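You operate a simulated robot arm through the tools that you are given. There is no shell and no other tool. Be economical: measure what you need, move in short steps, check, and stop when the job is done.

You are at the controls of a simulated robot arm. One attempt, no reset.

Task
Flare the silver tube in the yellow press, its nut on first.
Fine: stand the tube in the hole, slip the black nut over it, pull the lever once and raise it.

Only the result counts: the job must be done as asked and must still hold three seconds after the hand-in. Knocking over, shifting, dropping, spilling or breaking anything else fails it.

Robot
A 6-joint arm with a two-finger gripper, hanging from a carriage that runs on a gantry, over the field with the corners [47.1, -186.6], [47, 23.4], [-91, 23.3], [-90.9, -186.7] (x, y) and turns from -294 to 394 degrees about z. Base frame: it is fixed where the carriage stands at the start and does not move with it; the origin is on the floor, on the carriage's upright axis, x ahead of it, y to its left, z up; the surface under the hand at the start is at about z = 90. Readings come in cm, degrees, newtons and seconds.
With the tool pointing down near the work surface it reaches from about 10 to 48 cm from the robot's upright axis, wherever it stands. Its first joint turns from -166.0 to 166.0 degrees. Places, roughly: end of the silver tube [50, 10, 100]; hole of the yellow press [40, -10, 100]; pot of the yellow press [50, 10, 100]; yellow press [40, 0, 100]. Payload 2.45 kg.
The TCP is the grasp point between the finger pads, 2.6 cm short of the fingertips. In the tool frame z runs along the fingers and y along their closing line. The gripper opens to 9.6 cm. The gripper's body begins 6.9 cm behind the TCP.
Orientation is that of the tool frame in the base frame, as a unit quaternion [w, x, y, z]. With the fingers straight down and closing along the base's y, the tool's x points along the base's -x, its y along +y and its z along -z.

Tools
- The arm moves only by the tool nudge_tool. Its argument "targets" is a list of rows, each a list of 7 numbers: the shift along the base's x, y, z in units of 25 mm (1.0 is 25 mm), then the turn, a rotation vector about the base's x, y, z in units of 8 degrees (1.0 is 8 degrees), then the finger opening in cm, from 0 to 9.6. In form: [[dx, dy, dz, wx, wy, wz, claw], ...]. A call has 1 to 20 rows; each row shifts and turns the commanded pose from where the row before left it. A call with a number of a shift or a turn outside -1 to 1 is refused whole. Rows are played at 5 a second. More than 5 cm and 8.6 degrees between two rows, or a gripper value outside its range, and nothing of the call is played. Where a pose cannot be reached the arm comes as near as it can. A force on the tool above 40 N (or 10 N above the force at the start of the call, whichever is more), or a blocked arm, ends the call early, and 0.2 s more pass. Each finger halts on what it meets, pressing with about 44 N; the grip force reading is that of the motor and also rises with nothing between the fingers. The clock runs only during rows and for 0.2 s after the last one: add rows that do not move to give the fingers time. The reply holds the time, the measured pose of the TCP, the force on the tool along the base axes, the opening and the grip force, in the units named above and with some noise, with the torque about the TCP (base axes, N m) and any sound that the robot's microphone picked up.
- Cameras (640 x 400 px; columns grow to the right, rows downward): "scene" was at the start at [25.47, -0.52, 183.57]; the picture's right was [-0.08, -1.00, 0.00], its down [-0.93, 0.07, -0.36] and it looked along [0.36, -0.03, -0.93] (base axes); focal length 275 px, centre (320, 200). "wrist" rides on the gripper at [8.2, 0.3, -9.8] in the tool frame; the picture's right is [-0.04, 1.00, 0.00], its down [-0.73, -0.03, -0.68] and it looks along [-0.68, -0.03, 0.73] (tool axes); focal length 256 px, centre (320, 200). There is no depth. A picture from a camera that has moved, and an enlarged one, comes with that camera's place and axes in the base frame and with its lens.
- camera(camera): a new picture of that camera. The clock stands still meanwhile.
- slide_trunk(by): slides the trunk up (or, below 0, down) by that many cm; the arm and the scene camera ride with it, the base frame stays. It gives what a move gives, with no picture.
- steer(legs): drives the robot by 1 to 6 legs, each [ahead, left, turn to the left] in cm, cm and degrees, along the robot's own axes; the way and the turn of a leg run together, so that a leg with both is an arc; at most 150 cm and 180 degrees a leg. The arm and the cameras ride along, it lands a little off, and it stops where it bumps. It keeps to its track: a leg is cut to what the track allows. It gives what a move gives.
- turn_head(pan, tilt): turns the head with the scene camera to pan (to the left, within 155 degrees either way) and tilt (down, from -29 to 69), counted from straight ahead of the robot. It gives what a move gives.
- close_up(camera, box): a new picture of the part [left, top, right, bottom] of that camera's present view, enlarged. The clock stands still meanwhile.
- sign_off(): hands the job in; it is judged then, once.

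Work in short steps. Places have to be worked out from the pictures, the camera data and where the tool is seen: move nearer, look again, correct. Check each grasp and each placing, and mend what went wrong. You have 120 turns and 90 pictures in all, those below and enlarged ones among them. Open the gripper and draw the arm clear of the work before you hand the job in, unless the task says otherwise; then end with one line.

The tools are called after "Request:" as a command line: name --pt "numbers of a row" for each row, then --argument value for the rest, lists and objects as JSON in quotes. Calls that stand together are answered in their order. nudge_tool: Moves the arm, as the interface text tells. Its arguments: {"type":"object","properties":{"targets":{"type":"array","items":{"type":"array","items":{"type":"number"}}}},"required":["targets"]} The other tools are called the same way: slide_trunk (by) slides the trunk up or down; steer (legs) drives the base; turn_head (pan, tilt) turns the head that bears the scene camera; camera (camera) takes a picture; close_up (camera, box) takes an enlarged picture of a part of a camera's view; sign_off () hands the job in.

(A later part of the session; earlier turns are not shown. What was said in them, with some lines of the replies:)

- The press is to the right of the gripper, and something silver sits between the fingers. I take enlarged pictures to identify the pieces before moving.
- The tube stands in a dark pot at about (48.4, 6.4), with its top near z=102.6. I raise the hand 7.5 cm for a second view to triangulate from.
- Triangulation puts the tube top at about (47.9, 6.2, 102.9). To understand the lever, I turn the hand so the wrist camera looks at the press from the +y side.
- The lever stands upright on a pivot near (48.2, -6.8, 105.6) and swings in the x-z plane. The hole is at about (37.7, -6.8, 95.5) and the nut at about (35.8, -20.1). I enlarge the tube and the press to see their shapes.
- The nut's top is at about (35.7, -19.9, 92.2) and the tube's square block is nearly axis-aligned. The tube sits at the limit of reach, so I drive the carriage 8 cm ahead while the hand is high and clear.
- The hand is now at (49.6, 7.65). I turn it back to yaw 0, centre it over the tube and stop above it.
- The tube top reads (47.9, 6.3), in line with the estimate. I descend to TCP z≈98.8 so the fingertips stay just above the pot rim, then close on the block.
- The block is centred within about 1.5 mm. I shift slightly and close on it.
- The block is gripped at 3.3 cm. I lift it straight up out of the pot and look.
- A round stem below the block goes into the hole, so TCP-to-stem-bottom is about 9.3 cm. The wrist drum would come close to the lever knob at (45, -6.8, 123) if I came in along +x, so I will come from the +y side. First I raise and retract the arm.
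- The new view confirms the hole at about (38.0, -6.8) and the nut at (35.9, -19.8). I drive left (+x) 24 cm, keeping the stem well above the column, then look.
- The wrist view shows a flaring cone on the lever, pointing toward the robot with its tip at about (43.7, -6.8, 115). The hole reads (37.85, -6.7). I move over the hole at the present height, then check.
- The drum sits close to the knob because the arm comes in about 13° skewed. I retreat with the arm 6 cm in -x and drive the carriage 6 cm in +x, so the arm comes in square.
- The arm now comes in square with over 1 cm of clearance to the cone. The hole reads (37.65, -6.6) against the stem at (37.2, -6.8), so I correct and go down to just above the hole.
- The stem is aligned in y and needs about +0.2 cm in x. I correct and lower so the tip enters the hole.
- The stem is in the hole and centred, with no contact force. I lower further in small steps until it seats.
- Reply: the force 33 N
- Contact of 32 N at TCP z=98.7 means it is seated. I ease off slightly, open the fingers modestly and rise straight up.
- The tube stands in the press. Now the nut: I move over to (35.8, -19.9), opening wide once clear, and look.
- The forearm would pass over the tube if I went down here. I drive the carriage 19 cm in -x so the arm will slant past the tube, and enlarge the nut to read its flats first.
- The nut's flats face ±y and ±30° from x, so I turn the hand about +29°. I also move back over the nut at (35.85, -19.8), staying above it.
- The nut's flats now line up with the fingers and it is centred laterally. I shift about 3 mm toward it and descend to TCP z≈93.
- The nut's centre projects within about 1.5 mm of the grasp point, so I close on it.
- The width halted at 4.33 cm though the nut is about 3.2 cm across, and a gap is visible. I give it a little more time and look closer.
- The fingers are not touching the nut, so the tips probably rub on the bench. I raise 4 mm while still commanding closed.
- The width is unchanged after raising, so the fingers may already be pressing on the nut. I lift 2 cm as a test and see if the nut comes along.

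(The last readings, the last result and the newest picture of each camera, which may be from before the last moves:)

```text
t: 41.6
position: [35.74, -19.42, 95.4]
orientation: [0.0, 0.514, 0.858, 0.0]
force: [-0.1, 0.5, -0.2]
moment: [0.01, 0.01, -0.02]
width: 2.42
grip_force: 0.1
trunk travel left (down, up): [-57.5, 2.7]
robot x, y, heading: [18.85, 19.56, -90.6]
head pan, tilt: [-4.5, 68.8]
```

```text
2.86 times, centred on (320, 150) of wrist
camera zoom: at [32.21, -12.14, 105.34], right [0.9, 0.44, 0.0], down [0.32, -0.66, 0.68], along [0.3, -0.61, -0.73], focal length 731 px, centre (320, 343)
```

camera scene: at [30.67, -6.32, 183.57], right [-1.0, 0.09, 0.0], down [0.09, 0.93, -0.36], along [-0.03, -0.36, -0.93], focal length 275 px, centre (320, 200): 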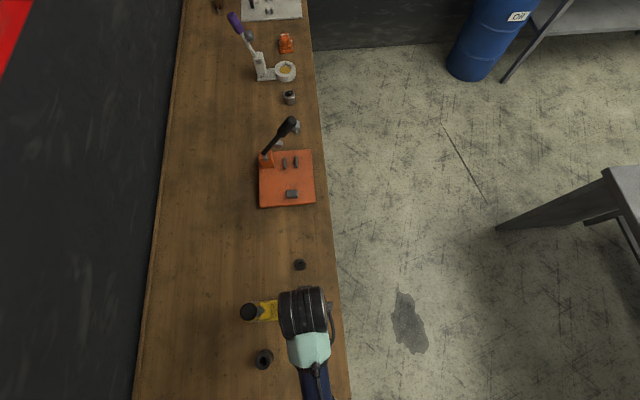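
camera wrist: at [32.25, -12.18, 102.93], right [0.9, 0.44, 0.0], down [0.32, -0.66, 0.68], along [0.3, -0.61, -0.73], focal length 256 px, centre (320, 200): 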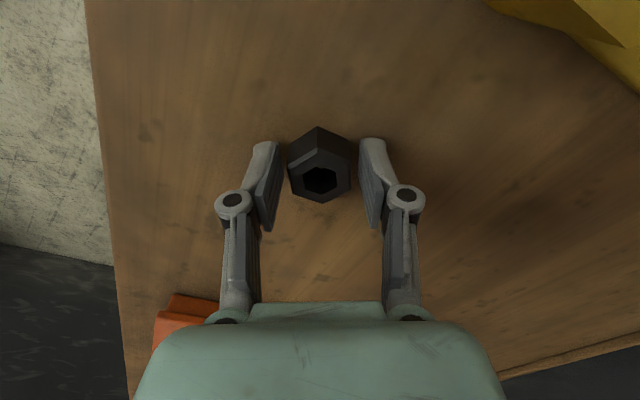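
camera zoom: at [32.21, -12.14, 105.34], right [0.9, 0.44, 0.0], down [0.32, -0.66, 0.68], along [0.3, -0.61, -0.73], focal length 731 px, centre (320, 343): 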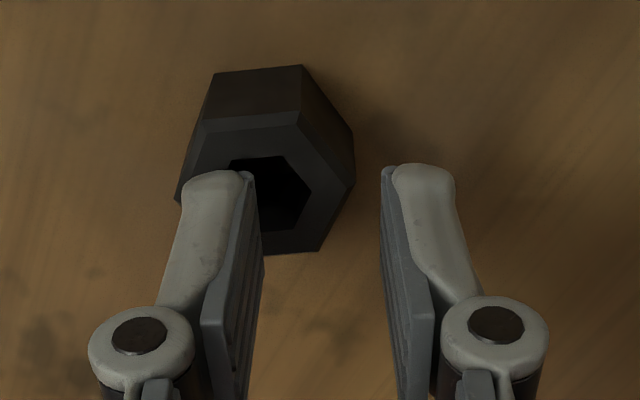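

The fingers slipped off and the nut turned by about 30° and shifted, still upright. It seems to be solid across its visible corners rather than its flats. I rise, open and look again.

Request:
nudge_tool --pt "0 0 0.8 0 0 0 2.4" --pt "0 0 0.8 0 0 0 4.5" --pt "0 0 0 0 0 0 6.5" --pt "0 0 0 0 0 0 6.5"

Request:
close_up --camera "wrist" --box '[220, 50, 420, 190]'

```text
t: 42.6
position: [35.74, -19.54, 99.34]
orientation: [0.0, 0.514, 0.858, 0.0]
force: [-0.3, 0.1, 0.4]
moment: [0.03, -0.01, 0.03]
width: 6.48
grip_force: 0.0
trunk travel left (down, up): [-57.5, 2.7]
robot x, y, heading: [18.89, 19.51, -90.4]
head pan, tilt: [-4.5, 68.8]
```

```text
2.86 times, centred on (320, 120) of wrist
camera zoom: at [32.2, -12.2, 109.27], right [0.9, 0.44, 0.0], down [0.32, -0.66, 0.68], along [0.3, -0.61, -0.73], focal length 731 px, centre (320, 429)
```

zoom: 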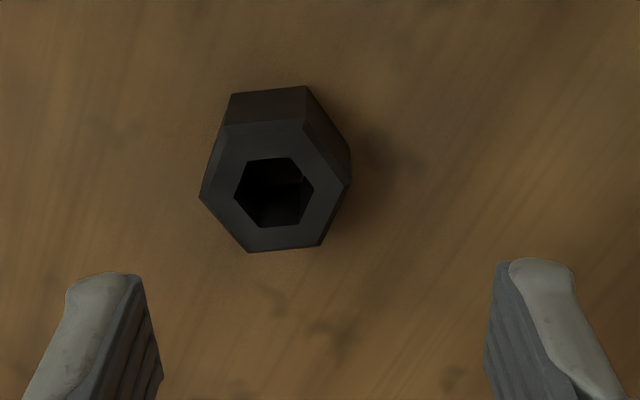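

The nut stands at about (34.7, -19.65) with its corners along about 34°. I shift over it, turn +5.5° and descend part way to check.

Request:
nudge_tool --pt "-0.42 -0.04 0 0 0 0.7 6.5" --pt "0 0 -0.8 0 0 0 6.5" --pt "0 0 -0.8 0 0 0 6.5" --pt "0 0 -0.5 0 0 0 6.5" --pt "0 0 -0.3 0 0 0 6.5" --pt "0 0 0 0 0 0 6.5"

Request:
camera --camera "wrist"

```text
t: 44.0
position: [34.7, -19.53, 93.62]
orientation: [0.0, 0.471, 0.882, 0.0]
force: [0.0, -0.1, -0.9]
moment: [-0.01, 0.0, -0.03]
width: 6.51
grip_force: 0.1
trunk travel left (down, up): [-57.5, 2.7]
robot x, y, heading: [19.02, 19.57, -90.4]
head pan, tilt: [-4.5, 68.8]
```

```text
49 pictures are left
camera wrist: at [30.38, -12.65, 103.36], right [0.85, 0.52, 0.0], down [0.38, -0.63, 0.68], along [0.35, -0.58, -0.73], focal length 256 px, centre (320, 200)
```

wrist: 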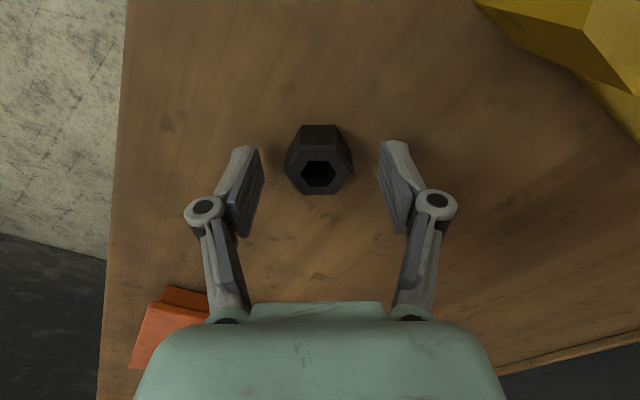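

The nut is centred with its corners facing the fingers. I lower 4 mm more and close.

Request:
nudge_tool --pt "0 0 -0.16 0 0 0 6.5" --pt "0 0 0 0 0 0 5" --pt "0 0 0 0 0 0 4.4" --pt "0 0 0 0 0 0 3.9" --pt "0 0 0 0 0 0 3.2" --pt "0 0 0 0 0 0 3" --pt "0 0 0 0 0 0 3"

Request:
close_up --camera "wrist" --box '[220, 100, 420, 240]'

```text
t: 45.6
position: [34.65, -19.62, 93.09]
orientation: [0.0, 0.472, 0.882, -0.001]
force: [-0.9, 0.6, 3.4]
moment: [0.02, 0.0, 0.03]
width: 3.15
grip_force: 44.0
trunk travel left (down, up): [-57.5, 2.7]
robot x, y, heading: [18.68, 19.62, -90.8]
head pan, tilt: [-4.5, 68.8]
```

```text
2.86 times, centred on (320, 170) of wrist
camera zoom: at [30.36, -12.66, 102.96], right [0.85, 0.52, 0.0], down [0.38, -0.63, 0.68], along [0.35, -0.58, -0.73], focal length 731 px, centre (320, 286)
```

zoom: 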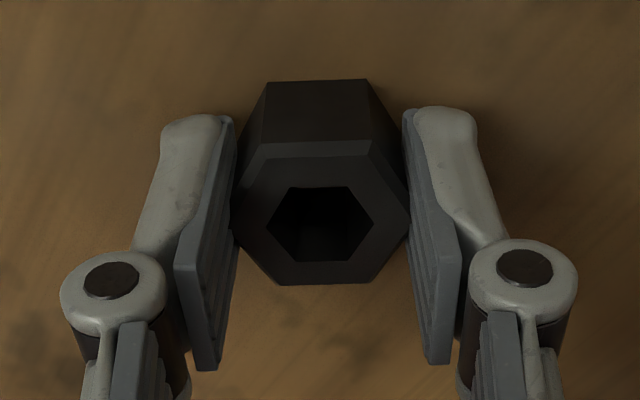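

Width is 3.15 cm and the fingers are clearly holding the nut. I lift it gently and check.

Request:
nudge_tool --pt "0 0 0.3 0 0 0 2.6" --pt "0 0 0.5 0 0 0 2.6" --pt "0 0 0.8 0 0 0 2.6" --pt "0 0 0 0 0 0 2.6"

Request:
close_up --camera "wrist" --box '[220, 100, 420, 240]'

```text
t: 46.6
position: [34.55, -19.7, 97.17]
orientation: [0.001, 0.473, 0.881, -0.001]
force: [-0.8, -0.3, -0.3]
moment: [-0.01, -0.04, 0.01]
width: 3.18
grip_force: 43.9
trunk travel left (down, up): [-57.5, 2.7]
robot x, y, heading: [18.78, 19.19, -90.6]
head pan, tilt: [-4.5, 68.8]
```

```text
2.86 times, centred on (320, 170) of wrist
camera zoom: at [30.36, -12.74, 107.0], right [0.85, 0.52, 0.0], down [0.38, -0.63, 0.68], along [0.35, -0.58, -0.73], focal length 731 px, centre (320, 286)
```

zoom: 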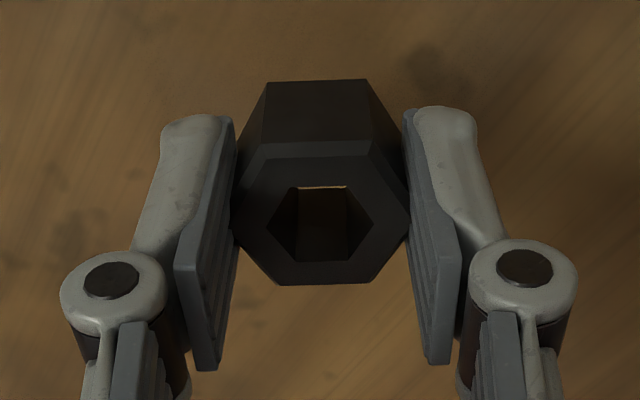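

The nut is held well centred on the grasp axis. I raise it, pull the arm back in -x, and drive the carriage back to square with the press.

Request:
nudge_tool --pt "-0.5 0 1 0 0 0 2.6" --pt "-0.9 0 1 0 0 0 2.6" --pt "-1 0 1 0 0 0 2.6" --pt "-1 0 1 0 0 0 2.6" --pt "-1 0 1 0 0 0 2.6" --pt "-1 0 0 0 0 0 2.6" --pt "-1 0 0 0 0 0 2.6" --pt "-1 0 0 0 0 0 2.6" --pt "0 0 0 0 0 0 2.6"

Request:
steer --legs '[[0, 18.7, 0]]'

```text
t: 48.6
position: [16.14, -19.53, 109.67]
orientation: [0.0, 0.473, 0.881, 0.0]
force: [0.0, -0.2, 0.2]
moment: [0.0, -0.02, 0.0]
width: 3.19
grip_force: 43.9
trunk travel left (down, up): [-57.5, 2.7]
robot x, y, heading: [18.87, 19.33, -90.8]
head pan, tilt: [-4.5, 68.8]
```

```text
t: 50.1
position: [34.63, -19.76, 109.62]
orientation: [0.001, 0.472, 0.882, 0.0]
force: [-0.1, 0.6, 0.0]
moment: [-0.02, 0.02, 0.02]
width: 3.16
grip_force: 44.1
trunk travel left (down, up): [-57.5, 2.7]
robot x, y, heading: [37.71, 19.22, -90.7]
head pan, tilt: [-4.5, 68.8]
```

I bring the nut over the tube, still about 3 cm above its top, and check the alignment.

Request:
nudge_tool --pt "0.2 0.9 0 0 0 0 2.6" --pt "0.3 0.9 0 0 0 0 2.6" --pt "0.3 0.9 0 0 0 0 2.6" --pt "0.3 0.9 0 0 0 0 2.6" --pt "0.2 0.9 0 0 0 0 2.6" --pt "0 0.7 0 0 0 0 2.6" --pt "0 0 0 0 0 0 2.6" --pt "0 0 0 0 0 0 2.6"

Request:
camera --camera "wrist"

Request:
close_up --camera "scene" --box '[210, 260, 370, 360]'

```text
t: 51.9
position: [37.83, -6.77, 109.53]
orientation: [0.0, 0.472, 0.882, 0.0]
force: [0.0, 0.0, 0.0]
moment: [0.03, 0.01, -0.02]
width: 3.18
grip_force: 43.8
trunk travel left (down, up): [-57.5, 2.7]
robot x, y, heading: [37.65, 18.83, -90.6]
head pan, tilt: [-4.5, 68.8]
```

```text
46 pictures are left
camera wrist: at [33.64, 0.15, 119.41], right [0.85, 0.52, 0.0], down [0.38, -0.63, 0.68], along [0.35, -0.58, -0.73], focal length 256 px, centre (320, 200)
```

wrist: 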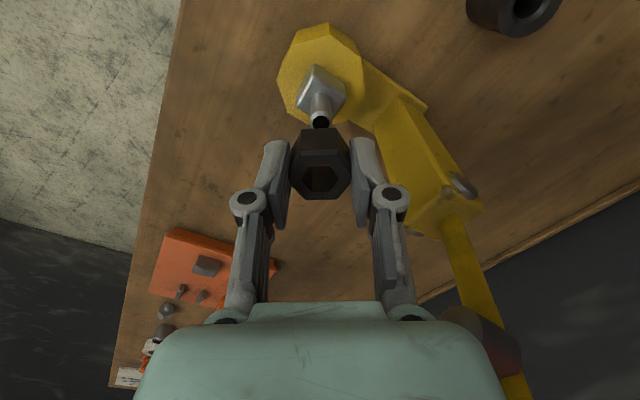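

```text
4.00 times, centred on (290, 310) of scene
camera zoom: at [36.35, -6.39, 183.57], right [-1.0, 0.09, 0.0], down [0.09, 0.93, -0.36], along [-0.03, -0.36, -0.93], focal length 1099 px, centre (440, -240)
```

zoom: 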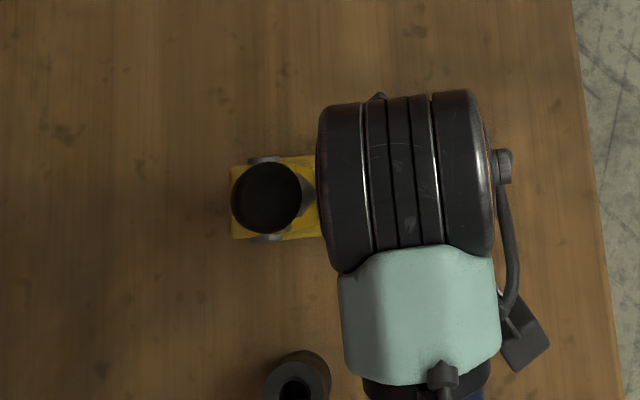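

Lateral alignment is within half a millimetre in this direction. I turn the hand -60° about its axis to check the other direction, and lower slightly.

Request:
nudge_tool --pt "0 0 0 0 0 -1 2.6" --pt "0 0 0 0 0 -1 2.6" --pt "0 0 0 0 0 -1 2.6" --pt "0 0 0 0 0 -1 2.6" --pt "0 0 0 0 0 -1 2.6" --pt "0 0 -0.2 0 0 -1 2.6" --pt "0 0 -0.2 0 0 -1 2.6" --pt "0 0 -0.2 0 0 -0.5 2.6" --pt "0 0 0 0 0 0 2.6" --pt "0 0 0 0 0 0 2.6"

Request:
close_up --camera "wrist" --box '[240, 90, 400, 210]'

```text
t: 54.1
position: [37.98, -6.87, 108.19]
orientation: [0.0, 0.85, 0.527, 0.0]
force: [0.3, -0.4, -1.2]
moment: [0.04, 0.0, -0.02]
width: 3.19
grip_force: 44.2
trunk travel left (down, up): [-57.5, 2.7]
robot x, y, heading: [37.57, 18.96, -90.9]
head pan, tilt: [-4.5, 68.8]
```

```text
3.33 times, centred on (320, 150) of wrist
camera zoom: at [41.73, 0.28, 117.96], right [0.88, -0.48, 0.0], down [-0.35, -0.64, 0.68], along [-0.33, -0.6, -0.73], focal length 853 px, centre (320, 367)
```

zoom: 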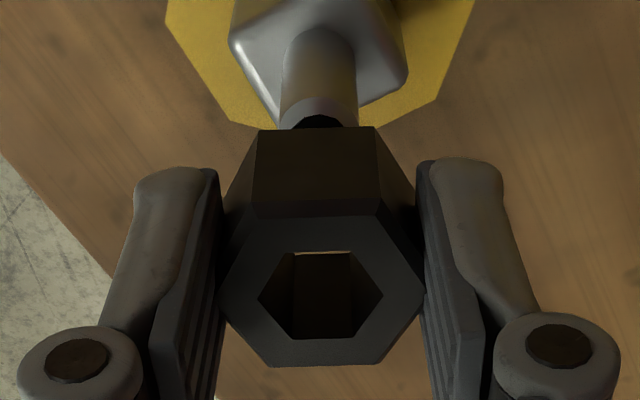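

The tube and nut are aligned within half a millimetre in both directions. I lower in small steps over the tube, watching the force.

Request:
nudge_tool --pt "0 0 -0.4 0 0 0 2.6" --pt "0 0 -0.3 0 0 0 2.6" --pt "0 0 -0.2 0 0 0 2.6" --pt "0 0 -0.2 0 0 0 2.6" --pt "0 0 -0.2 0 0 0 2.6" --pt "0 0 -0.2 0 0 0 2.6" --pt "0 0 0 0 0 0 2.6"

Request:
close_up --camera "wrist" --box '[240, 90, 400, 210]'

```text
t: 55.7
position: [37.81, -6.88, 104.34]
orientation: [0.001, 0.849, 0.528, 0.0]
force: [-0.1, -0.2, -0.3]
moment: [0.03, 0.03, 0.03]
width: 3.18
grip_force: 43.8
trunk travel left (down, up): [-57.5, 2.7]
robot x, y, heading: [37.43, 19.33, -90.9]
head pan, tilt: [-4.5, 68.8]
```

```text
3.33 times, centred on (320, 150) of wrist
camera zoom: at [41.73, 0.26, 114.22], right [0.88, -0.48, 0.0], down [-0.35, -0.64, 0.68], along [-0.33, -0.6, -0.73], focal length 853 px, centre (320, 367)
```

zoom: 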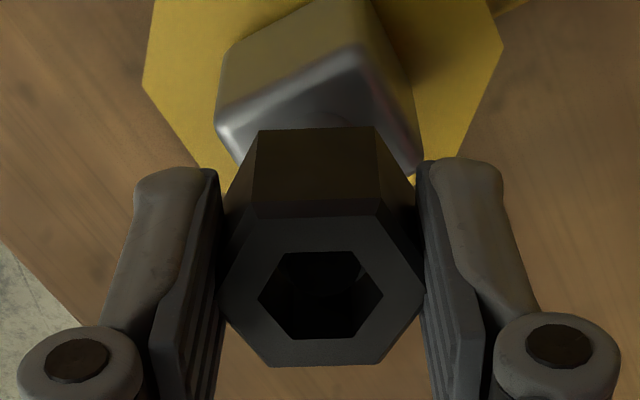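

The nut is past the tube top with no contact force. I continue down until it rests on the block.

Request:
nudge_tool --pt "0 0 -0.2 0 0 0 2.6" --pt "0 0 -0.2 0 0 0 2.6" --pt "0 0 -0.2 0 0 0 2.6" --pt "0 0 -0.12 0 0 0 2.6" --pt "0 0 0 0 0 0 2.6"

Request:
close_up --camera "wrist" --box '[240, 90, 400, 210]'

```text
t: 56.9
position: [37.87, -6.84, 102.57]
orientation: [0.0, 0.85, 0.528, -0.001]
force: [-0.3, -0.3, -0.1]
moment: [-0.03, 0.02, -0.03]
width: 3.19
grip_force: 44.4
trunk travel left (down, up): [-57.5, 2.7]
robot x, y, heading: [37.15, 18.9, -90.6]
head pan, tilt: [-4.5, 68.8]
```

```text
3.33 times, centred on (320, 150) of wrist
camera zoom: at [41.76, 0.3, 112.44], right [0.88, -0.48, 0.0], down [-0.35, -0.64, 0.68], along [-0.33, -0.6, -0.73], focal length 853 px, centre (320, 367)
```

zoom: 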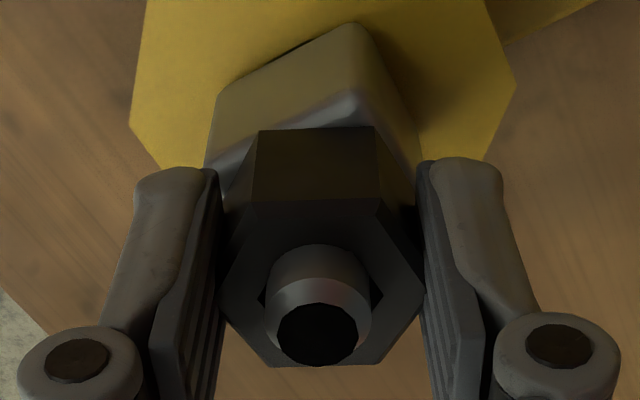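

The nut is around the tube, with the end showing through it. I lower a bit more to find the block.

Request:
nudge_tool --pt "0 0 -0.1 0 0 0 2.6" --pt "0 0 -0.1 0 0 0 2.6" --pt "0 0 -0.1 0 0 0 2.6" --pt "0 0 0 0 0 0 2.6"

```text
t: 57.8
position: [37.93, -6.9, 101.95]
orientation: [0.001, 0.849, 0.528, -0.002]
force: [-1.6, 4.2, 21.7]
moment: [0.17, 0.07, -0.03]
width: 3.17
grip_force: 43.9
trunk travel left (down, up): [-57.5, 2.7]
robot x, y, heading: [37.63, 19.34, -90.9]
head pan, tilt: [-4.5, 68.8]
stopped in row 4: the force on the tool passed its limit at 42 N (the readings are from after the stop); the commanded pose is now the measured one
```

The nut rests on the block. I release it, rise straight up and check.

Request:
nudge_tool --pt "0 0 0.04 0 0 0 2.6" --pt "0 0 0 0 0 0 3.6" --pt "0 0 0 0 0 0 5.5" --pt "0 0 0 0 0 0 5.5" --pt "0 0 0.6 0 0 0 5.5" --pt "0 0 0.8 0 0 0 5.5" --pt "0 0 1 0 0 0 5.5" --pt "0 0 1 0 0 0 5.5" --pt "0 0 0 0 0 0 5.5"

Request:
camera --camera "wrist"

```text
t: 59.8
position: [37.92, -6.81, 110.52]
orientation: [0.0, 0.85, 0.527, -0.001]
force: [0.1, 0.0, -0.5]
moment: [0.0, -0.04, 0.01]
width: 5.49
grip_force: 0.1
trunk travel left (down, up): [-57.5, 2.7]
robot x, y, heading: [37.41, 19.24, -90.7]
head pan, tilt: [-4.5, 68.8]
```

```text
41 pictures are left
camera wrist: at [41.82, 0.36, 120.42], right [0.88, -0.48, 0.0], down [-0.35, -0.64, 0.68], along [-0.33, -0.6, -0.73], focal length 256 px, centre (320, 200)
```

wrist: 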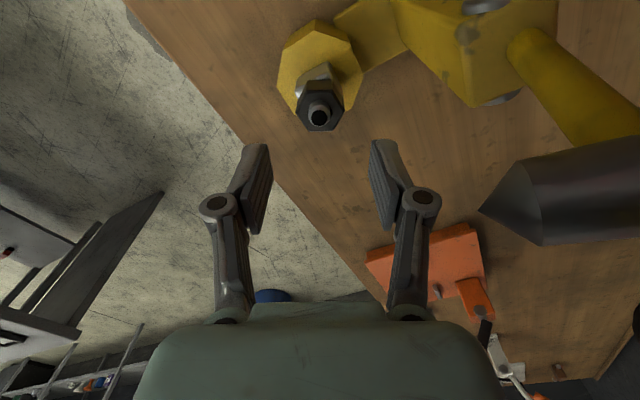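

The nut sits on the tube. For the lever I plan to grip the handle with the fingers closing along y and follow its arc. I back off in -x, rise, and turn +116° so the camera looks toward +x at the lever.

Request:
nudge_tool --pt "-0.8 0 0.5 0 0 1 5.5" --pt "-0.8 0 0.5 0 0 1 5.5" --pt "-0.8 0 0.5 0 0 1 5.5" --pt "-0.8 0 0.5 0 0 1 5.5" --pt "-0.8 0 0.5 0 0 1 5.5" --pt "0 0 0.5 0 0 1 5.5" --pt "0 0 0 0 0 1 5.5" --pt "0 0 0 0 0 1 5.5" --pt "0 0 0 0 0 1 5.5" --pt "0 0 0 0 0 1 5.5" --pt "0 0 0 0 0 1 5.5" --pt "0 0 0 0 0 1 5.5" --pt "0 0 0 0 0 1 5.5" --pt "0 0 0 0 0 1 5.5" --pt "0 0 0 0 0 0.55 5.5" --pt "0 0 0 0 0 0 5.5"

Request:
camera --camera "wrist"

Request:
close_up --camera "scene" --box '[210, 260, 370, 360]'

```text
t: 63.2
position: [27.99, -6.62, 114.04]
orientation: [0.002, -0.001, 1.0, -0.002]
force: [0.2, -0.6, -0.7]
moment: [-0.02, 0.03, 0.0]
width: 5.54
grip_force: 0.1
out of reach, approached as far as the arm can: row 4, 5, 6
trunk travel left (down, up): [-57.5, 2.7]
robot x, y, heading: [37.2, 18.92, -90.7]
head pan, tilt: [-4.5, 68.8]
```

```text
40 pictures are left
camera wrist: at [19.76, -6.25, 123.94], right [0.04, 1.0, 0.0], down [0.73, -0.03, 0.68], along [0.68, -0.03, -0.73], focal length 256 px, centre (320, 200)
```

wrist: 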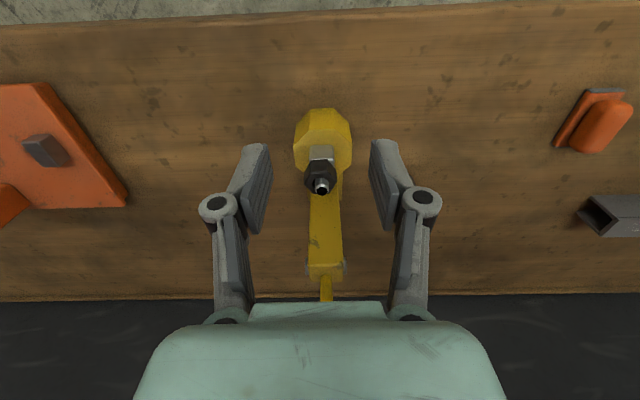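

```text
4.00 times, centred on (290, 310) of scene
camera zoom: at [36.35, -6.39, 183.57], right [-1.0, 0.09, 0.0], down [0.09, 0.93, -0.36], along [-0.03, -0.36, -0.93], focal length 1099 px, centre (440, -240)
```

zoom: 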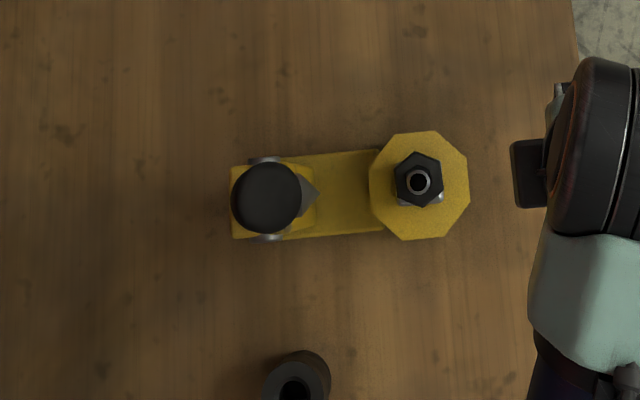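

With the tool straight down the ceiling is z≈114, too low for the handle at about 121. So I will hold the tool horizontal, fingers pointing -y, and turn it with the lever. I drive clear in -x first to reorient in free space.

Request:
steer --legs '[[0, -22, 0]]'

Request:
nudge_tool --pt "0.8 -0.5 0 0 0 1 5.5" --pt "0.8 -0.5 0 0 0 1 5.5" --pt "0.8 -0.5 0 0 0 1 5.5" --pt "0 -0.5 0 0 0 1 5.5" --pt "0 0 0 0 0 1 5.5" --pt "0 0 0 0 0 1 5.5" --pt "0 0 0 0 0 1 5.5" --pt "0 0 0 0 0 1 5.5" --pt "0 0 0 0 0 1 5.5" --pt "0 0 0 0 0 1 5.5" --pt "0 0 0 0 0 1 5.5" --pt "0 0 0 0 0 0.25 5.5" --pt "0 0 0 0 0 0 5.5"

```text
t: 64.9
position: [5.76, -6.32, 114.12]
orientation: [0.001, -0.001, 1.0, -0.002]
force: [0.3, 0.0, 0.0]
moment: [0.0, -0.03, -0.02]
width: 5.5
grip_force: 0.0
trunk travel left (down, up): [-57.5, 2.7]
robot x, y, heading: [14.77, 19.54, -90.6]
head pan, tilt: [-4.5, 68.8]
```

```text
t: 67.7
position: [19.12, -11.02, 114.0]
orientation: [0.001, -0.707, 0.707, -0.001]
force: [0.0, 0.2, 0.6]
moment: [0.02, 0.01, -0.01]
width: 5.5
grip_force: 0.1
out of reach, approached as far as the arm can: row 10, 11, 12
trunk travel left (down, up): [-57.5, 2.7]
robot x, y, heading: [14.81, 19.46, -90.8]
head pan, tilt: [-4.5, 68.8]
```

The hand reached the yaw but was displaced, so it is near a limit. I start pitching the fingers toward -y while moving outward (+x) and see how it follows.

Request:
nudge_tool --pt "0.8 -0.3 0 -1 0 0 5.5" --pt "0.8 -0.3 0 -1 0 0 5.5" --pt "0.8 -0.3 0 -1 0 0 5.5" --pt "0.8 -0.3 0 -1 0 0 5.5" --pt "0.8 0 0 -1 0 0 5.5" --pt "0.8 0 0 -1 0 0 5.5" --pt "0 0 0 0 0 0 5.5"

```text
t: 69.3
position: [31.05, -14.01, 114.1]
orientation: [0.286, 0.648, -0.644, 0.289]
force: [0.0, 0.9, 0.0]
moment: [0.0, 0.03, -0.03]
width: 5.49
grip_force: 0.0
trunk travel left (down, up): [-57.5, 2.7]
robot x, y, heading: [14.7, 19.4, -90.6]
head pan, tilt: [-4.5, 68.8]
```

The motion follows the commands now. I finish the pitch to horizontal while moving +y and up, staying clear of the press.

Request:
nudge_tool --pt "0 0.8 0.3 -1 0 0 5.5" --pt "0 0.8 0.3 -1 0 0 5.5" --pt "0 0.8 0.3 -1 0 0 5.5" --pt "0 0.8 0.3 -1 0 0 5.5" --pt "0 0.8 0.3 -1 0 0 5.5" --pt "0 0.8 0.3 -0.25 0 0 5.5" --pt "0 0.8 0.3 0 0 0 5.5" --pt "0 0.4 0.3 0 0 0 5.5" --pt "0 0 0 0 0 0 5.5"

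Request:
camera --camera "wrist"

Request:
camera --camera "scene"

```text
t: 71.3
position: [31.13, 0.76, 119.97]
orientation: [0.5, 0.501, -0.5, 0.5]
force: [0.1, 0.4, -0.8]
moment: [0.02, 0.0, -0.03]
width: 5.5
grip_force: 0.0
trunk travel left (down, up): [-57.5, 2.7]
robot x, y, heading: [15.18, 19.66, -90.8]
head pan, tilt: [-4.5, 68.8]
```

```text
38 pictures are left
camera wrist: at [30.74, 10.65, 128.19], right [-1.0, 0.0, -0.04], down [0.03, 0.68, -0.73], along [0.03, -0.73, -0.68], focal length 256 px, centre (320, 200)
```

wrist: 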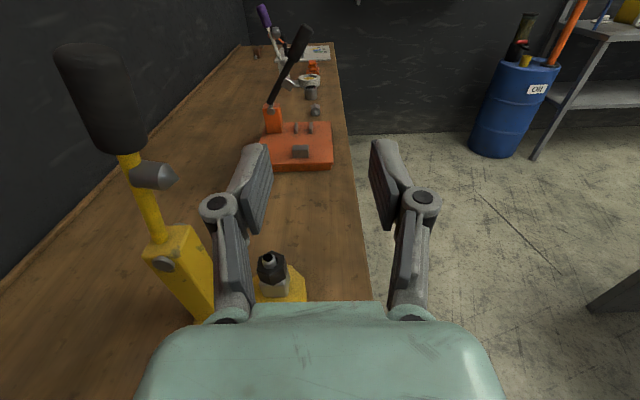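

```text
37 pictures are left
camera scene: at [14.22, -6.11, 183.57], right [-1.0, 0.09, 0.0], down [0.08, 0.93, -0.36], along [-0.03, -0.36, -0.93], focal length 275 px, centre (320, 200)
```

scene: 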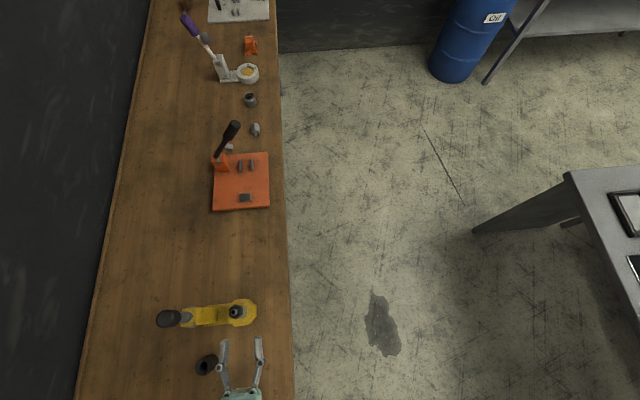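

This view is clear: the handle runs from about z=117.5 to 125 near x≈46, the cone sits at z≈115 and the pivot at (48.1, 105.6). I move in front of the handle at (45.9, 0.8, 121.3), rolled to match its 8° lean.

Request:
nudge_tool --pt "0.85 0 0.2 0 0 0 6.8" --pt "0.85 0 0.2 0 0 0 6.8" --pt "0.85 0 0.13 0 0 0 6.8" --pt "0.85 0 0 0 0 0 6.8" --pt "0.85 0 0 0 0 0 6.8" --pt "0.85 0 0 0 -0.5 0 6.8" --pt "0.8 0 0 0 -0.5 0 6.8" --pt "0 0 0 0 0 0 6.8"

Request:
camera --camera "wrist"

```text
t: 73.1
position: [45.72, 0.88, 121.2]
orientation: [0.463, 0.465, -0.533, 0.534]
force: [0.0, 0.0, 0.0]
moment: [-0.02, 0.01, 0.02]
width: 6.81
grip_force: 0.0
trunk travel left (down, up): [-57.5, 2.7]
robot x, y, heading: [14.98, 19.42, -90.9]
head pan, tilt: [-4.5, 68.8]
```

```text
36 pictures are left
camera wrist: at [44.17, 10.65, 129.24], right [-0.98, 0.0, -0.18], down [0.13, 0.68, -0.72], along [0.12, -0.73, -0.67], focal length 256 px, centre (320, 200)
```

wrist: 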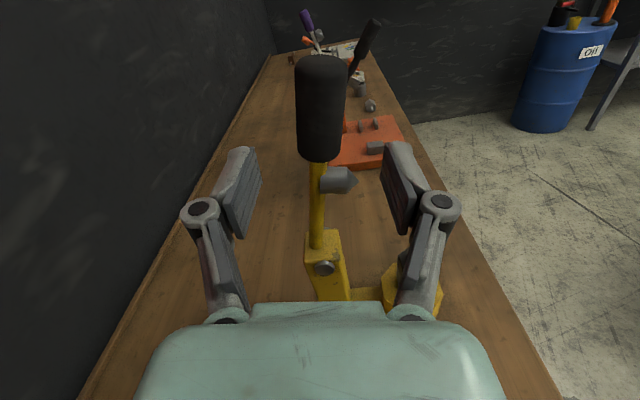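

The handle is centred between the fingers. I advance 7.6 cm along -y and close.

Request:
nudge_tool --pt "0 -0.8 0 0 0 0 6.8" --pt "0 -0.8 0 0 0 0 6.8" --pt "0 -0.8 0 0 0 0 6.8" --pt "0 -0.65 0 0 0 0 6.8" --pt "0 0 0 0 0 0 6.8"

Request:
camera --camera "wrist"

```text
t: 74.3
position: [45.8, -6.94, 121.25]
orientation: [0.462, 0.466, -0.532, 0.535]
force: [-0.3, 0.1, -0.6]
moment: [0.01, -0.03, -0.04]
width: 6.79
grip_force: 0.0
trunk travel left (down, up): [-57.5, 2.7]
robot x, y, heading: [14.94, 19.51, -90.6]
head pan, tilt: [-4.5, 68.8]
```

```text
35 pictures are left
camera wrist: at [44.22, 2.88, 129.33], right [-0.98, 0.0, -0.18], down [0.13, 0.68, -0.72], along [0.12, -0.73, -0.67], focal length 256 px, centre (320, 200)
```

wrist: 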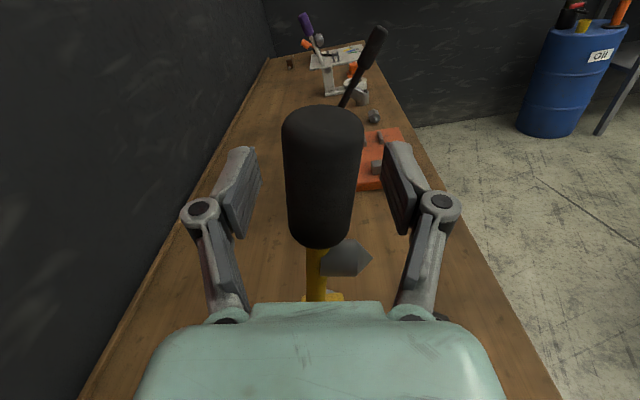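

The handle is between the pads. I close and begin the pull with a short piece of the arc, turning the tool with the lever.

Request:
nudge_tool --pt "0 0 0 0 0 0 4.5" --pt "0 0 0 0 0 0 3" --pt "0 0 0 0 0 0 2.5" --pt "0 0 0 0 0 0 2.5" --pt "-0.434 0 -0.08 0 -0.5 0 2.5" --pt "-0.427 0 -0.11 0 -0.5 0 2.5" --pt "-0.419 0 -0.139 0 -0.5 0 2.5" --pt "0 0 0 0 0 0 2.5"

Request:
camera --camera "wrist"

```text
t: 76.1
position: [42.77, -6.9, 120.54]
orientation: [0.405, 0.405, -0.579, 0.581]
force: [5.3, -8.6, 16.8]
moment: [0.16, -1.6, 0.13]
width: 3.31
grip_force: 45.1
trunk travel left (down, up): [-57.5, 2.7]
robot x, y, heading: [14.86, 20.11, -90.6]
head pan, tilt: [-4.5, 68.8]
```

```text
34 pictures are left
camera wrist: at [39.52, 2.93, 128.03], right [-0.92, 0.0, -0.38], down [0.28, 0.68, -0.68], along [0.26, -0.74, -0.62], focal length 256 px, centre (320, 200)
```

wrist: 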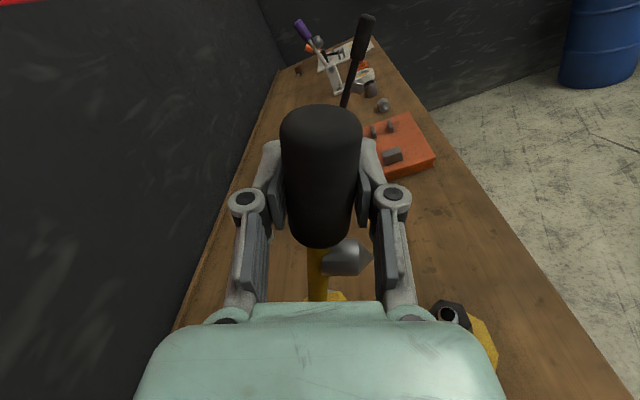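

The lever follows. Some strain builds from small arc errors, so I loosen to a cage of 4.1 cm and continue the arc, letting the finger push.

Request:
nudge_tool --pt "0 0 0 0 0 0 4.1" --pt "-0.408 0 -0.168 0 -0.5 0 4.1" --pt "-0.395 0 -0.196 0 -0.5 0 4.1" --pt "-0.38 0 -0.223 0 -0.5 0 4.1" --pt "-0.364 0 -0.249 0 -0.5 0 4.1" --pt "-0.346 0 -0.274 0 -0.5 0 4.1" --pt "-0.326 0 -0.297 0 -0.5 0 4.1" --pt "0 0 0 0 0 0 4.1"

Request:
camera --camera "wrist"

```text
t: 77.9
position: [36.93, -6.66, 116.87]
orientation: [0.275, 0.278, -0.65, 0.651]
force: [-0.2, 0.6, 1.5]
moment: [0.01, -0.01, 0.02]
width: 4.18
grip_force: 0.5
trunk travel left (down, up): [-57.5, 2.7]
robot x, y, heading: [14.82, 19.68, -90.6]
head pan, tilt: [-4.5, 68.8]
```

```text
33 pictures are left
camera wrist: at [31.12, 3.05, 122.56], right [-0.69, 0.0, -0.72], down [0.53, 0.68, -0.51], along [0.49, -0.73, -0.47], focal length 256 px, centre (320, 200)
```

wrist: 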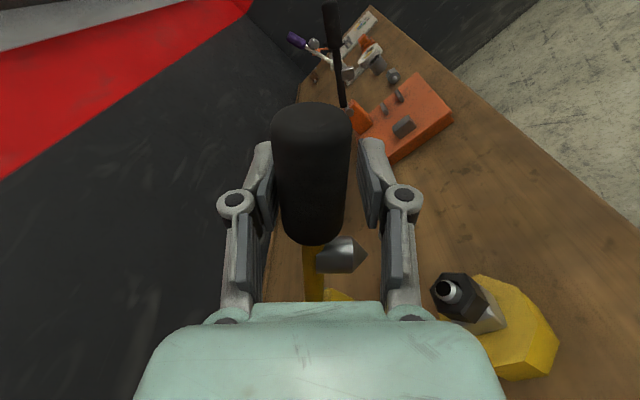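

The lever follows with almost no force and is now at about 45°. I continue the arc to about 76°.

Request:
nudge_tool --pt "-0.304 0 -0.319 0 -0.5 0 4.1" --pt "-0.281 0 -0.34 0 -0.5 0 4.1" --pt "-0.257 0 -0.359 0 -0.5 0 4.1" --pt "-0.231 0 -0.376 0 -0.5 0 4.1" --pt "-0.204 0 -0.391 0 -0.5 0 4.1" --pt "-0.177 0 -0.404 0 -0.5 0 4.1" --pt "-0.148 0 -0.416 0 -0.5 0 4.1" --pt "-0.119 0 -0.425 0 -0.5 0 4.1" --pt "0 0 0 0 0 0 4.1"

Request:
camera --camera "wrist"

Request:
close_up --camera "scene" --box '[120, 260, 320, 400]'

```text
t: 79.9
position: [32.7, -6.65, 109.28]
orientation: [0.086, 0.087, -0.701, 0.703]
force: [-0.2, 0.5, 1.5]
moment: [-0.02, 0.01, 0.01]
width: 4.15
grip_force: 0.1
trunk travel left (down, up): [-57.5, 2.7]
robot x, y, heading: [14.88, 19.55, -91.0]
head pan, tilt: [-4.5, 68.8]
```

```text
32 pictures are left
camera wrist: at [24.72, 3.08, 110.86], right [-0.2, 0.0, -0.98], down [0.72, 0.68, -0.15], along [0.67, -0.73, -0.14], focal length 256 px, centre (320, 200)
```

wrist: 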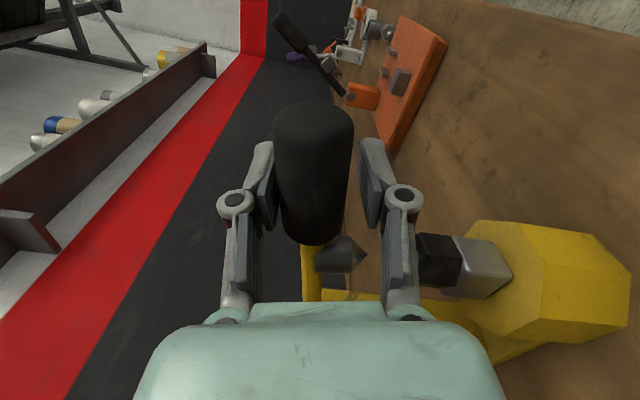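

```text
2.86 times, centred on (220, 330) of scene
camera zoom: at [14.22, -6.11, 183.57], right [-1.0, 0.09, 0.0], down [0.08, 0.93, -0.36], along [-0.03, -0.36, -0.93], focal length 785 px, centre (606, -171)
```

zoom: 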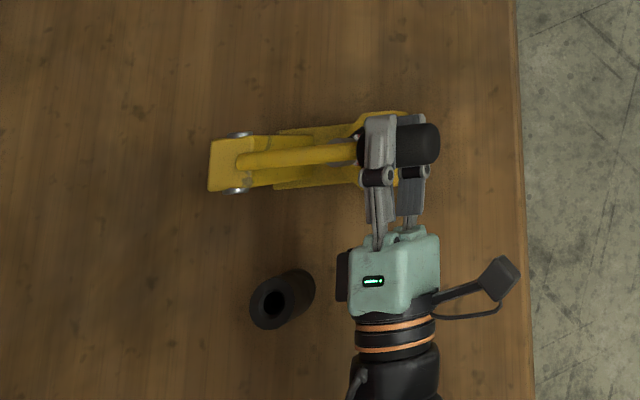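

All clear, and the lever is at about 76° with the cone nearing the tube. I continue down through horizontal, watching for the contact force.

Request:
nudge_tool --pt "-0.089 0 -0.432 0 -0.5 0 4.1" --pt "-0.029 0 -0.22 0 -0.25 0 4.1" --pt "-0.029 0 -0.22 0 -0.25 0 4.1" --pt "-0.014 0 -0.22 0 -0.25 0 4.1" --pt "-0.014 0 -0.22 0 -0.25 0 4.1" --pt "0 0 0 0 0 0 4.1"

Request:
camera --camera "wrist"

```text
t: 81.3
position: [32.53, -6.73, 106.12]
orientation: [0.012, 0.012, -0.706, 0.708]
force: [1.2, -3.8, 11.2]
moment: [0.09, -0.1, -0.07]
width: 4.78
grip_force: 5.2
trunk travel left (down, up): [-57.5, 2.7]
robot x, y, heading: [15.11, 19.67, -90.5]
head pan, tilt: [-4.5, 68.8]
```

```text
30 pictures are left
camera wrist: at [24.2, 3.05, 105.97], right [0.01, -0.01, -1.0], down [0.73, 0.68, 0.0], along [0.68, -0.73, 0.01], focal length 256 px, centre (320, 200)
```

wrist: 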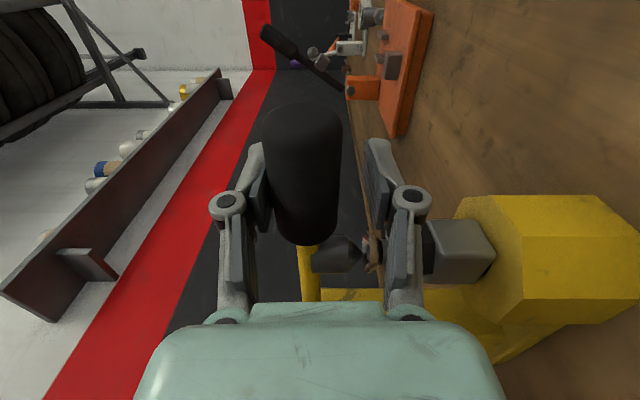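

The cone meets the tube; the lever resists with 11 N and pushed the finger open. I grip the handle firmly and press further down in small steps.

Request:
nudge_tool --pt "0 0 0 0 0 0 2.5" --pt "0 0 0 0 0 0 2.5" --pt "0 0 -0.1 0 -0.12 0 2.5" --pt "0 0 -0.1 0 -0.12 0 2.5" --pt "0 0 -0.1 0 -0.12 0 2.5" --pt "0 0 -0.1 0 -0.12 0 2.5" --pt "0 0 0 0 0 0 2.5"

Request:
close_up --camera "wrist" --box '[240, 170, 480, 320]'

```text
t: 82.3
position: [32.51, -6.76, 106.01]
orientation: [-0.001, -0.002, -0.702, 0.712]
force: [-6.1, 3.3, 33.4]
moment: [-0.06, -0.55, -0.06]
width: 4.78
grip_force: 16.6
trunk travel left (down, up): [-57.5, 2.7]
robot x, y, heading: [14.67, 19.71, -90.7]
head pan, tilt: [-4.5, 68.8]
stopped in row 5: the force on the tool passed its limit at 41 N (the readings are from after the stop); the commanded pose is now the measured one
```

```text
2.67 times, centred on (360, 245) of wrist
camera zoom: at [24.32, 3.05, 105.47], right [0.04, -0.01, -1.0], down [0.73, 0.68, 0.02], along [0.68, -0.73, 0.04], focal length 683 px, centre (213, 80)
```

zoom: 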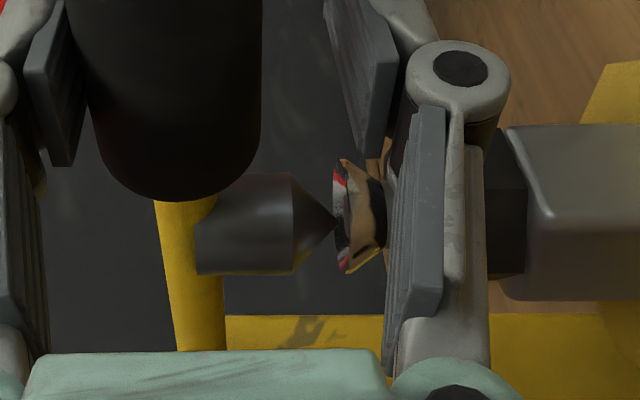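

The tube end now shows a clear bell, and the lever gives no further at 41 N. The flare looks done. I loosen the grip to a cage and raise the lever back along its arc.

Request:
nudge_tool --pt "0 0 0.1 0 0 0 4.4" --pt "0 0 0 0 0 0 4.4" --pt "0.015 0 0.441 0 0.5 0 4.4" --pt "0.046 0 0.439 0 0.5 0 4.4" --pt "0.077 0 0.434 0 0.5 0 4.4" --pt "0.107 0 0.428 0 0.5 0 4.4" --pt "0.136 0 0.42 0 0.5 0 4.4" --pt "0.165 0 0.409 0 0.5 0 4.4" --pt "0 0 0 0 0 0 4.4"

Request:
camera --camera "wrist"

```text
t: 84.3
position: [33.77, -6.7, 112.41]
orientation: [0.148, 0.148, -0.689, 0.694]
force: [-3.1, -1.0, -2.0]
moment: [-0.04, 0.0, 0.03]
width: 4.6
grip_force: 1.1
trunk travel left (down, up): [-57.5, 2.7]
robot x, y, heading: [15.04, 19.99, -90.6]
head pan, tilt: [-4.5, 68.8]
```

```text
28 pictures are left
camera wrist: at [26.2, 3.1, 115.32], right [-0.37, -0.01, -0.93], down [0.68, 0.68, -0.28], along [0.63, -0.73, -0.25], focal length 256 px, centre (320, 200)
```

wrist: 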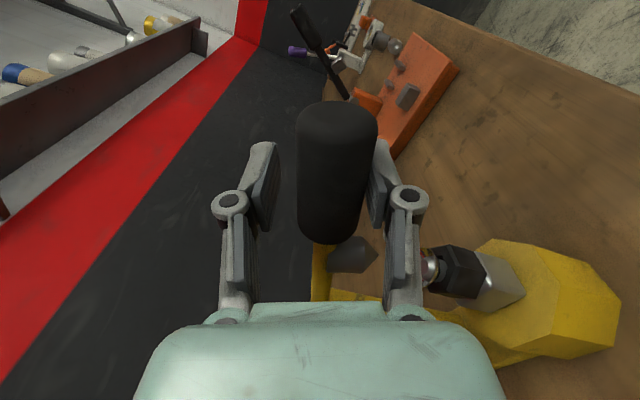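

The lever rides up on the lower finger and the tube and nut stay put. I continue raising it.

Request:
nudge_tool --pt "0.193 0 0.396 0 0.5 0 4.4" --pt "0.221 0 0.382 0 0.5 0 4.4" --pt "0.247 0 0.366 0 0.5 0 4.4" --pt "0.272 0 0.348 0 0.5 0 4.4" --pt "0.295 0 0.328 0 0.5 0 4.4" --pt "0.317 0 0.306 0 0.5 0 4.4" --pt "0.338 0 0.284 0 0.5 0 4.4" --pt "0.357 0 0.259 0 0.5 0 4.4" --pt "0.374 0 0.234 0 0.5 0 4.4" --pt "0.389 0 0.207 0 0.5 0 4.4" --pt "0.403 0 0.179 0 0.5 0 4.4" --pt "0 0 0 0 0 0 4.4"

Request:
camera --camera "wrist"

```text
t: 86.9
position: [42.32, -6.54, 120.51]
orientation: [0.396, 0.397, -0.584, 0.586]
force: [-1.3, -1.8, -1.1]
moment: [0.04, 0.0, 0.02]
width: 4.5
grip_force: 0.6
trunk travel left (down, up): [-57.5, 2.7]
robot x, y, heading: [14.68, 19.81, -90.8]
head pan, tilt: [-4.5, 68.8]
```

```text
27 pictures are left
camera wrist: at [38.95, 3.21, 127.95], right [-0.91, -0.01, -0.41], down [0.3, 0.68, -0.67], along [0.28, -0.73, -0.62], focal length 256 px, centre (320, 200)
```

wrist: 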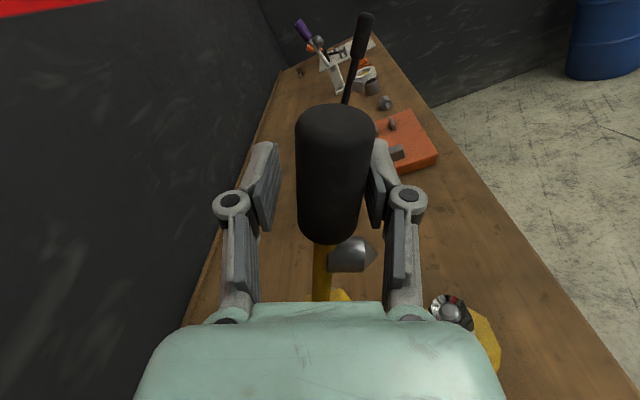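

Nearly up, at about 22°. I continue to its original lean of about 8° in fine steps, watching for a stop.

Request:
nudge_tool --pt "0.414 0 0.151 0 0.5 0 4.4" --pt "0.424 0 0.122 0 0.5 0 4.4" --pt "0.431 0 0.092 0 0.5 0 4.4" --pt "0.218 0 0.035 0 0.25 0 4.4" --pt "0.219 0 0.027 0 0.25 0 4.4" --pt "0 0 0 0 0 0 4.4"

Request:
camera --camera "wrist"

```text
t: 88.3
position: [46.43, -6.77, 121.63]
orientation: [0.473, 0.476, -0.523, 0.525]
force: [-9.1, -5.2, -5.3]
moment: [0.04, -0.18, 0.16]
width: 4.99
grip_force: 3.9
trunk travel left (down, up): [-57.5, 2.7]
robot x, y, heading: [14.9, 19.77, -90.9]
head pan, tilt: [-4.5, 68.8]
```

```text
26 pictures are left
camera wrist: at [45.16, 3.05, 129.68], right [-0.99, -0.01, -0.14], down [0.1, 0.68, -0.73], along [0.1, -0.73, -0.67], focal length 256 px, centre (320, 200)
```

wrist: 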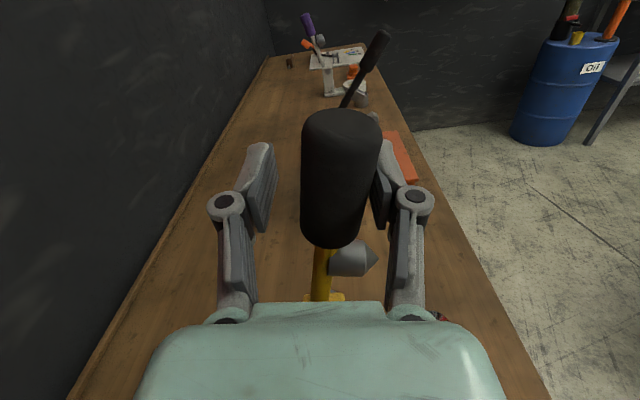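

The finger now feels the lever's upper stop (9 N). I open the fingers and withdraw along +y.

Request:
nudge_tool --pt "-0.15 0 0 0 0 0 5.5" --pt "0 0 0 0 0 0 7" --pt "0 0 0 0 0 0 7" --pt "0 0.6 0 0 0 0 7" --pt "0 0.9 0 0 0 0 7" --pt "0 0.9 0 0 0 0 7" --pt "0 0.9 0 0 0 0 7" --pt "0 0 0 0 0 0 7"

Request:
camera --camera "wrist"

Request:
close_up --camera "scene" --box '[120, 260, 320, 400]'

```text
t: 90.1
position: [46.19, 1.67, 121.69]
orientation: [0.472, 0.476, -0.522, 0.527]
force: [0.1, 0.0, -0.6]
moment: [-0.01, 0.01, 0.01]
width: 7.0
grip_force: 0.1
trunk travel left (down, up): [-57.5, 2.7]
robot x, y, heading: [15.16, 19.68, -90.8]
head pan, tilt: [-4.5, 68.8]
```

```text
25 pictures are left
camera wrist: at [44.87, 11.4, 129.72], right [-0.99, -0.01, -0.14], down [0.1, 0.68, -0.73], along [0.1, -0.73, -0.67], focal length 256 px, centre (320, 200)
```

wrist: 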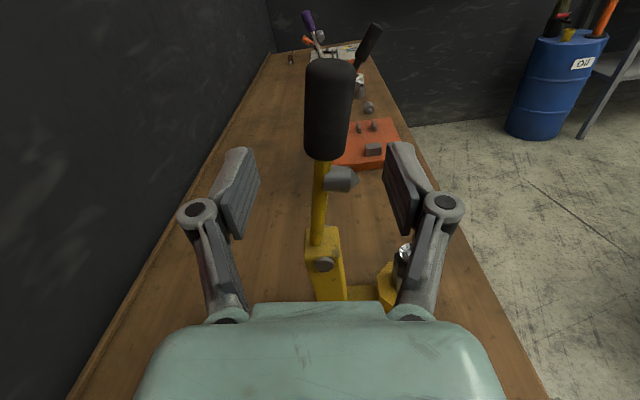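

```text
2.86 times, centred on (220, 330) of scene
camera zoom: at [14.22, -6.11, 183.57], right [-1.0, 0.09, 0.0], down [0.08, 0.93, -0.36], along [-0.03, -0.36, -0.93], focal length 785 px, centre (606, -171)
```

zoom: 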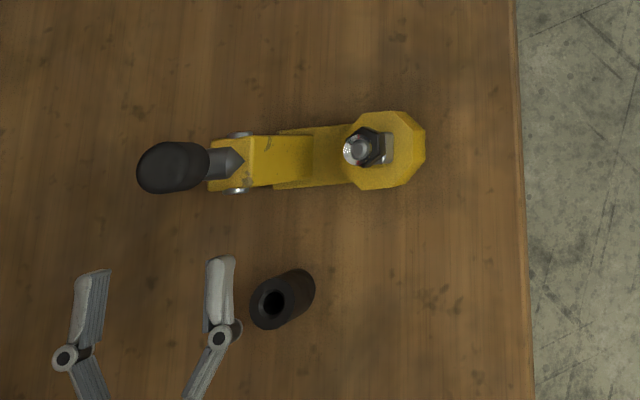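

The lever is up, and the tube stands in the press with the nut on and a flared end. I draw the hand away in -x and up-front to inspect the flare closely.

Request:
nudge_tool --pt "-0.6 0.4 0 0 0 0 7" --pt "-0.9 0.4 0 0 0 0 7" --pt "-0.9 0.2 0 0 0 0 7" --pt "-0.9 0 0 0 0 0 7" --pt "-0.9 0 0 0 0 0 7" --pt "-0.9 0 0 0 0 0 7" --pt "0 0 0 0 0 0 7"

Request:
camera --camera "wrist"

Request:
close_up --camera "scene" --box '[190, 290, 270, 340]'

```text
t: 91.7
position: [33.39, 4.14, 121.69]
orientation: [0.473, 0.475, -0.524, 0.526]
force: [-0.3, 0.4, 0.0]
moment: [-0.02, 0.02, -0.01]
width: 7.01
grip_force: 0.1
trunk travel left (down, up): [-57.5, 2.7]
robot x, y, heading: [15.23, 19.51, -90.7]
head pan, tilt: [-4.5, 68.8]
```

```text
23 pictures are left
camera wrist: at [32.09, 13.99, 129.79], right [-0.99, -0.01, -0.14], down [0.1, 0.68, -0.73], along [0.1, -0.73, -0.67], focal length 256 px, centre (320, 200)
```

wrist: 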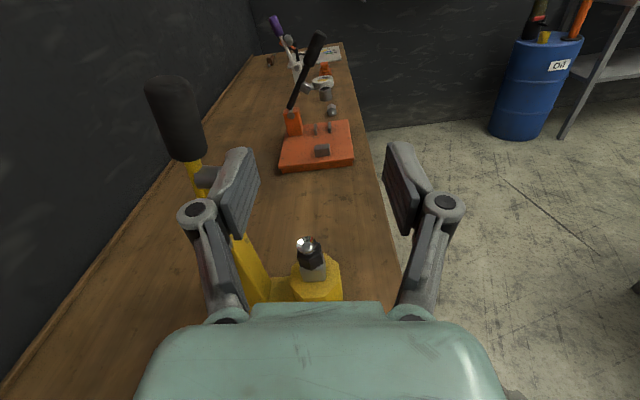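

```text
8.00 times, centred on (230, 315) of scene
camera zoom: at [14.22, -6.11, 183.57], right [-1.0, 0.09, 0.0], down [0.08, 0.93, -0.36], along [-0.03, -0.36, -0.93], focal length 2198 px, centre (1040, -720)
```

zoom: 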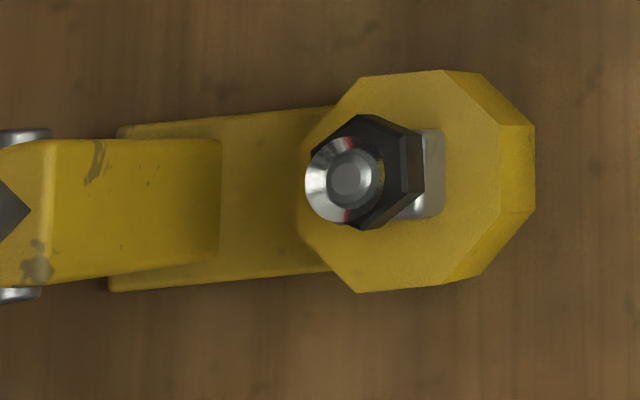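

The flare is plain above the nut, the lever is back at its starting lean against its stop, the pot is undisturbed and the hand is clear and open. I hand in.

Request:
sign_off

```text
The job is handed in.
```

The silver tube stands in the yellow press with the black nut on it and its end flared. I pulled the lever once and raised it back to its stop, and the hand is clear with the gripper open; my first grip on the nut slipped and shifted it about 1 cm on the bench before I re-gripped it.
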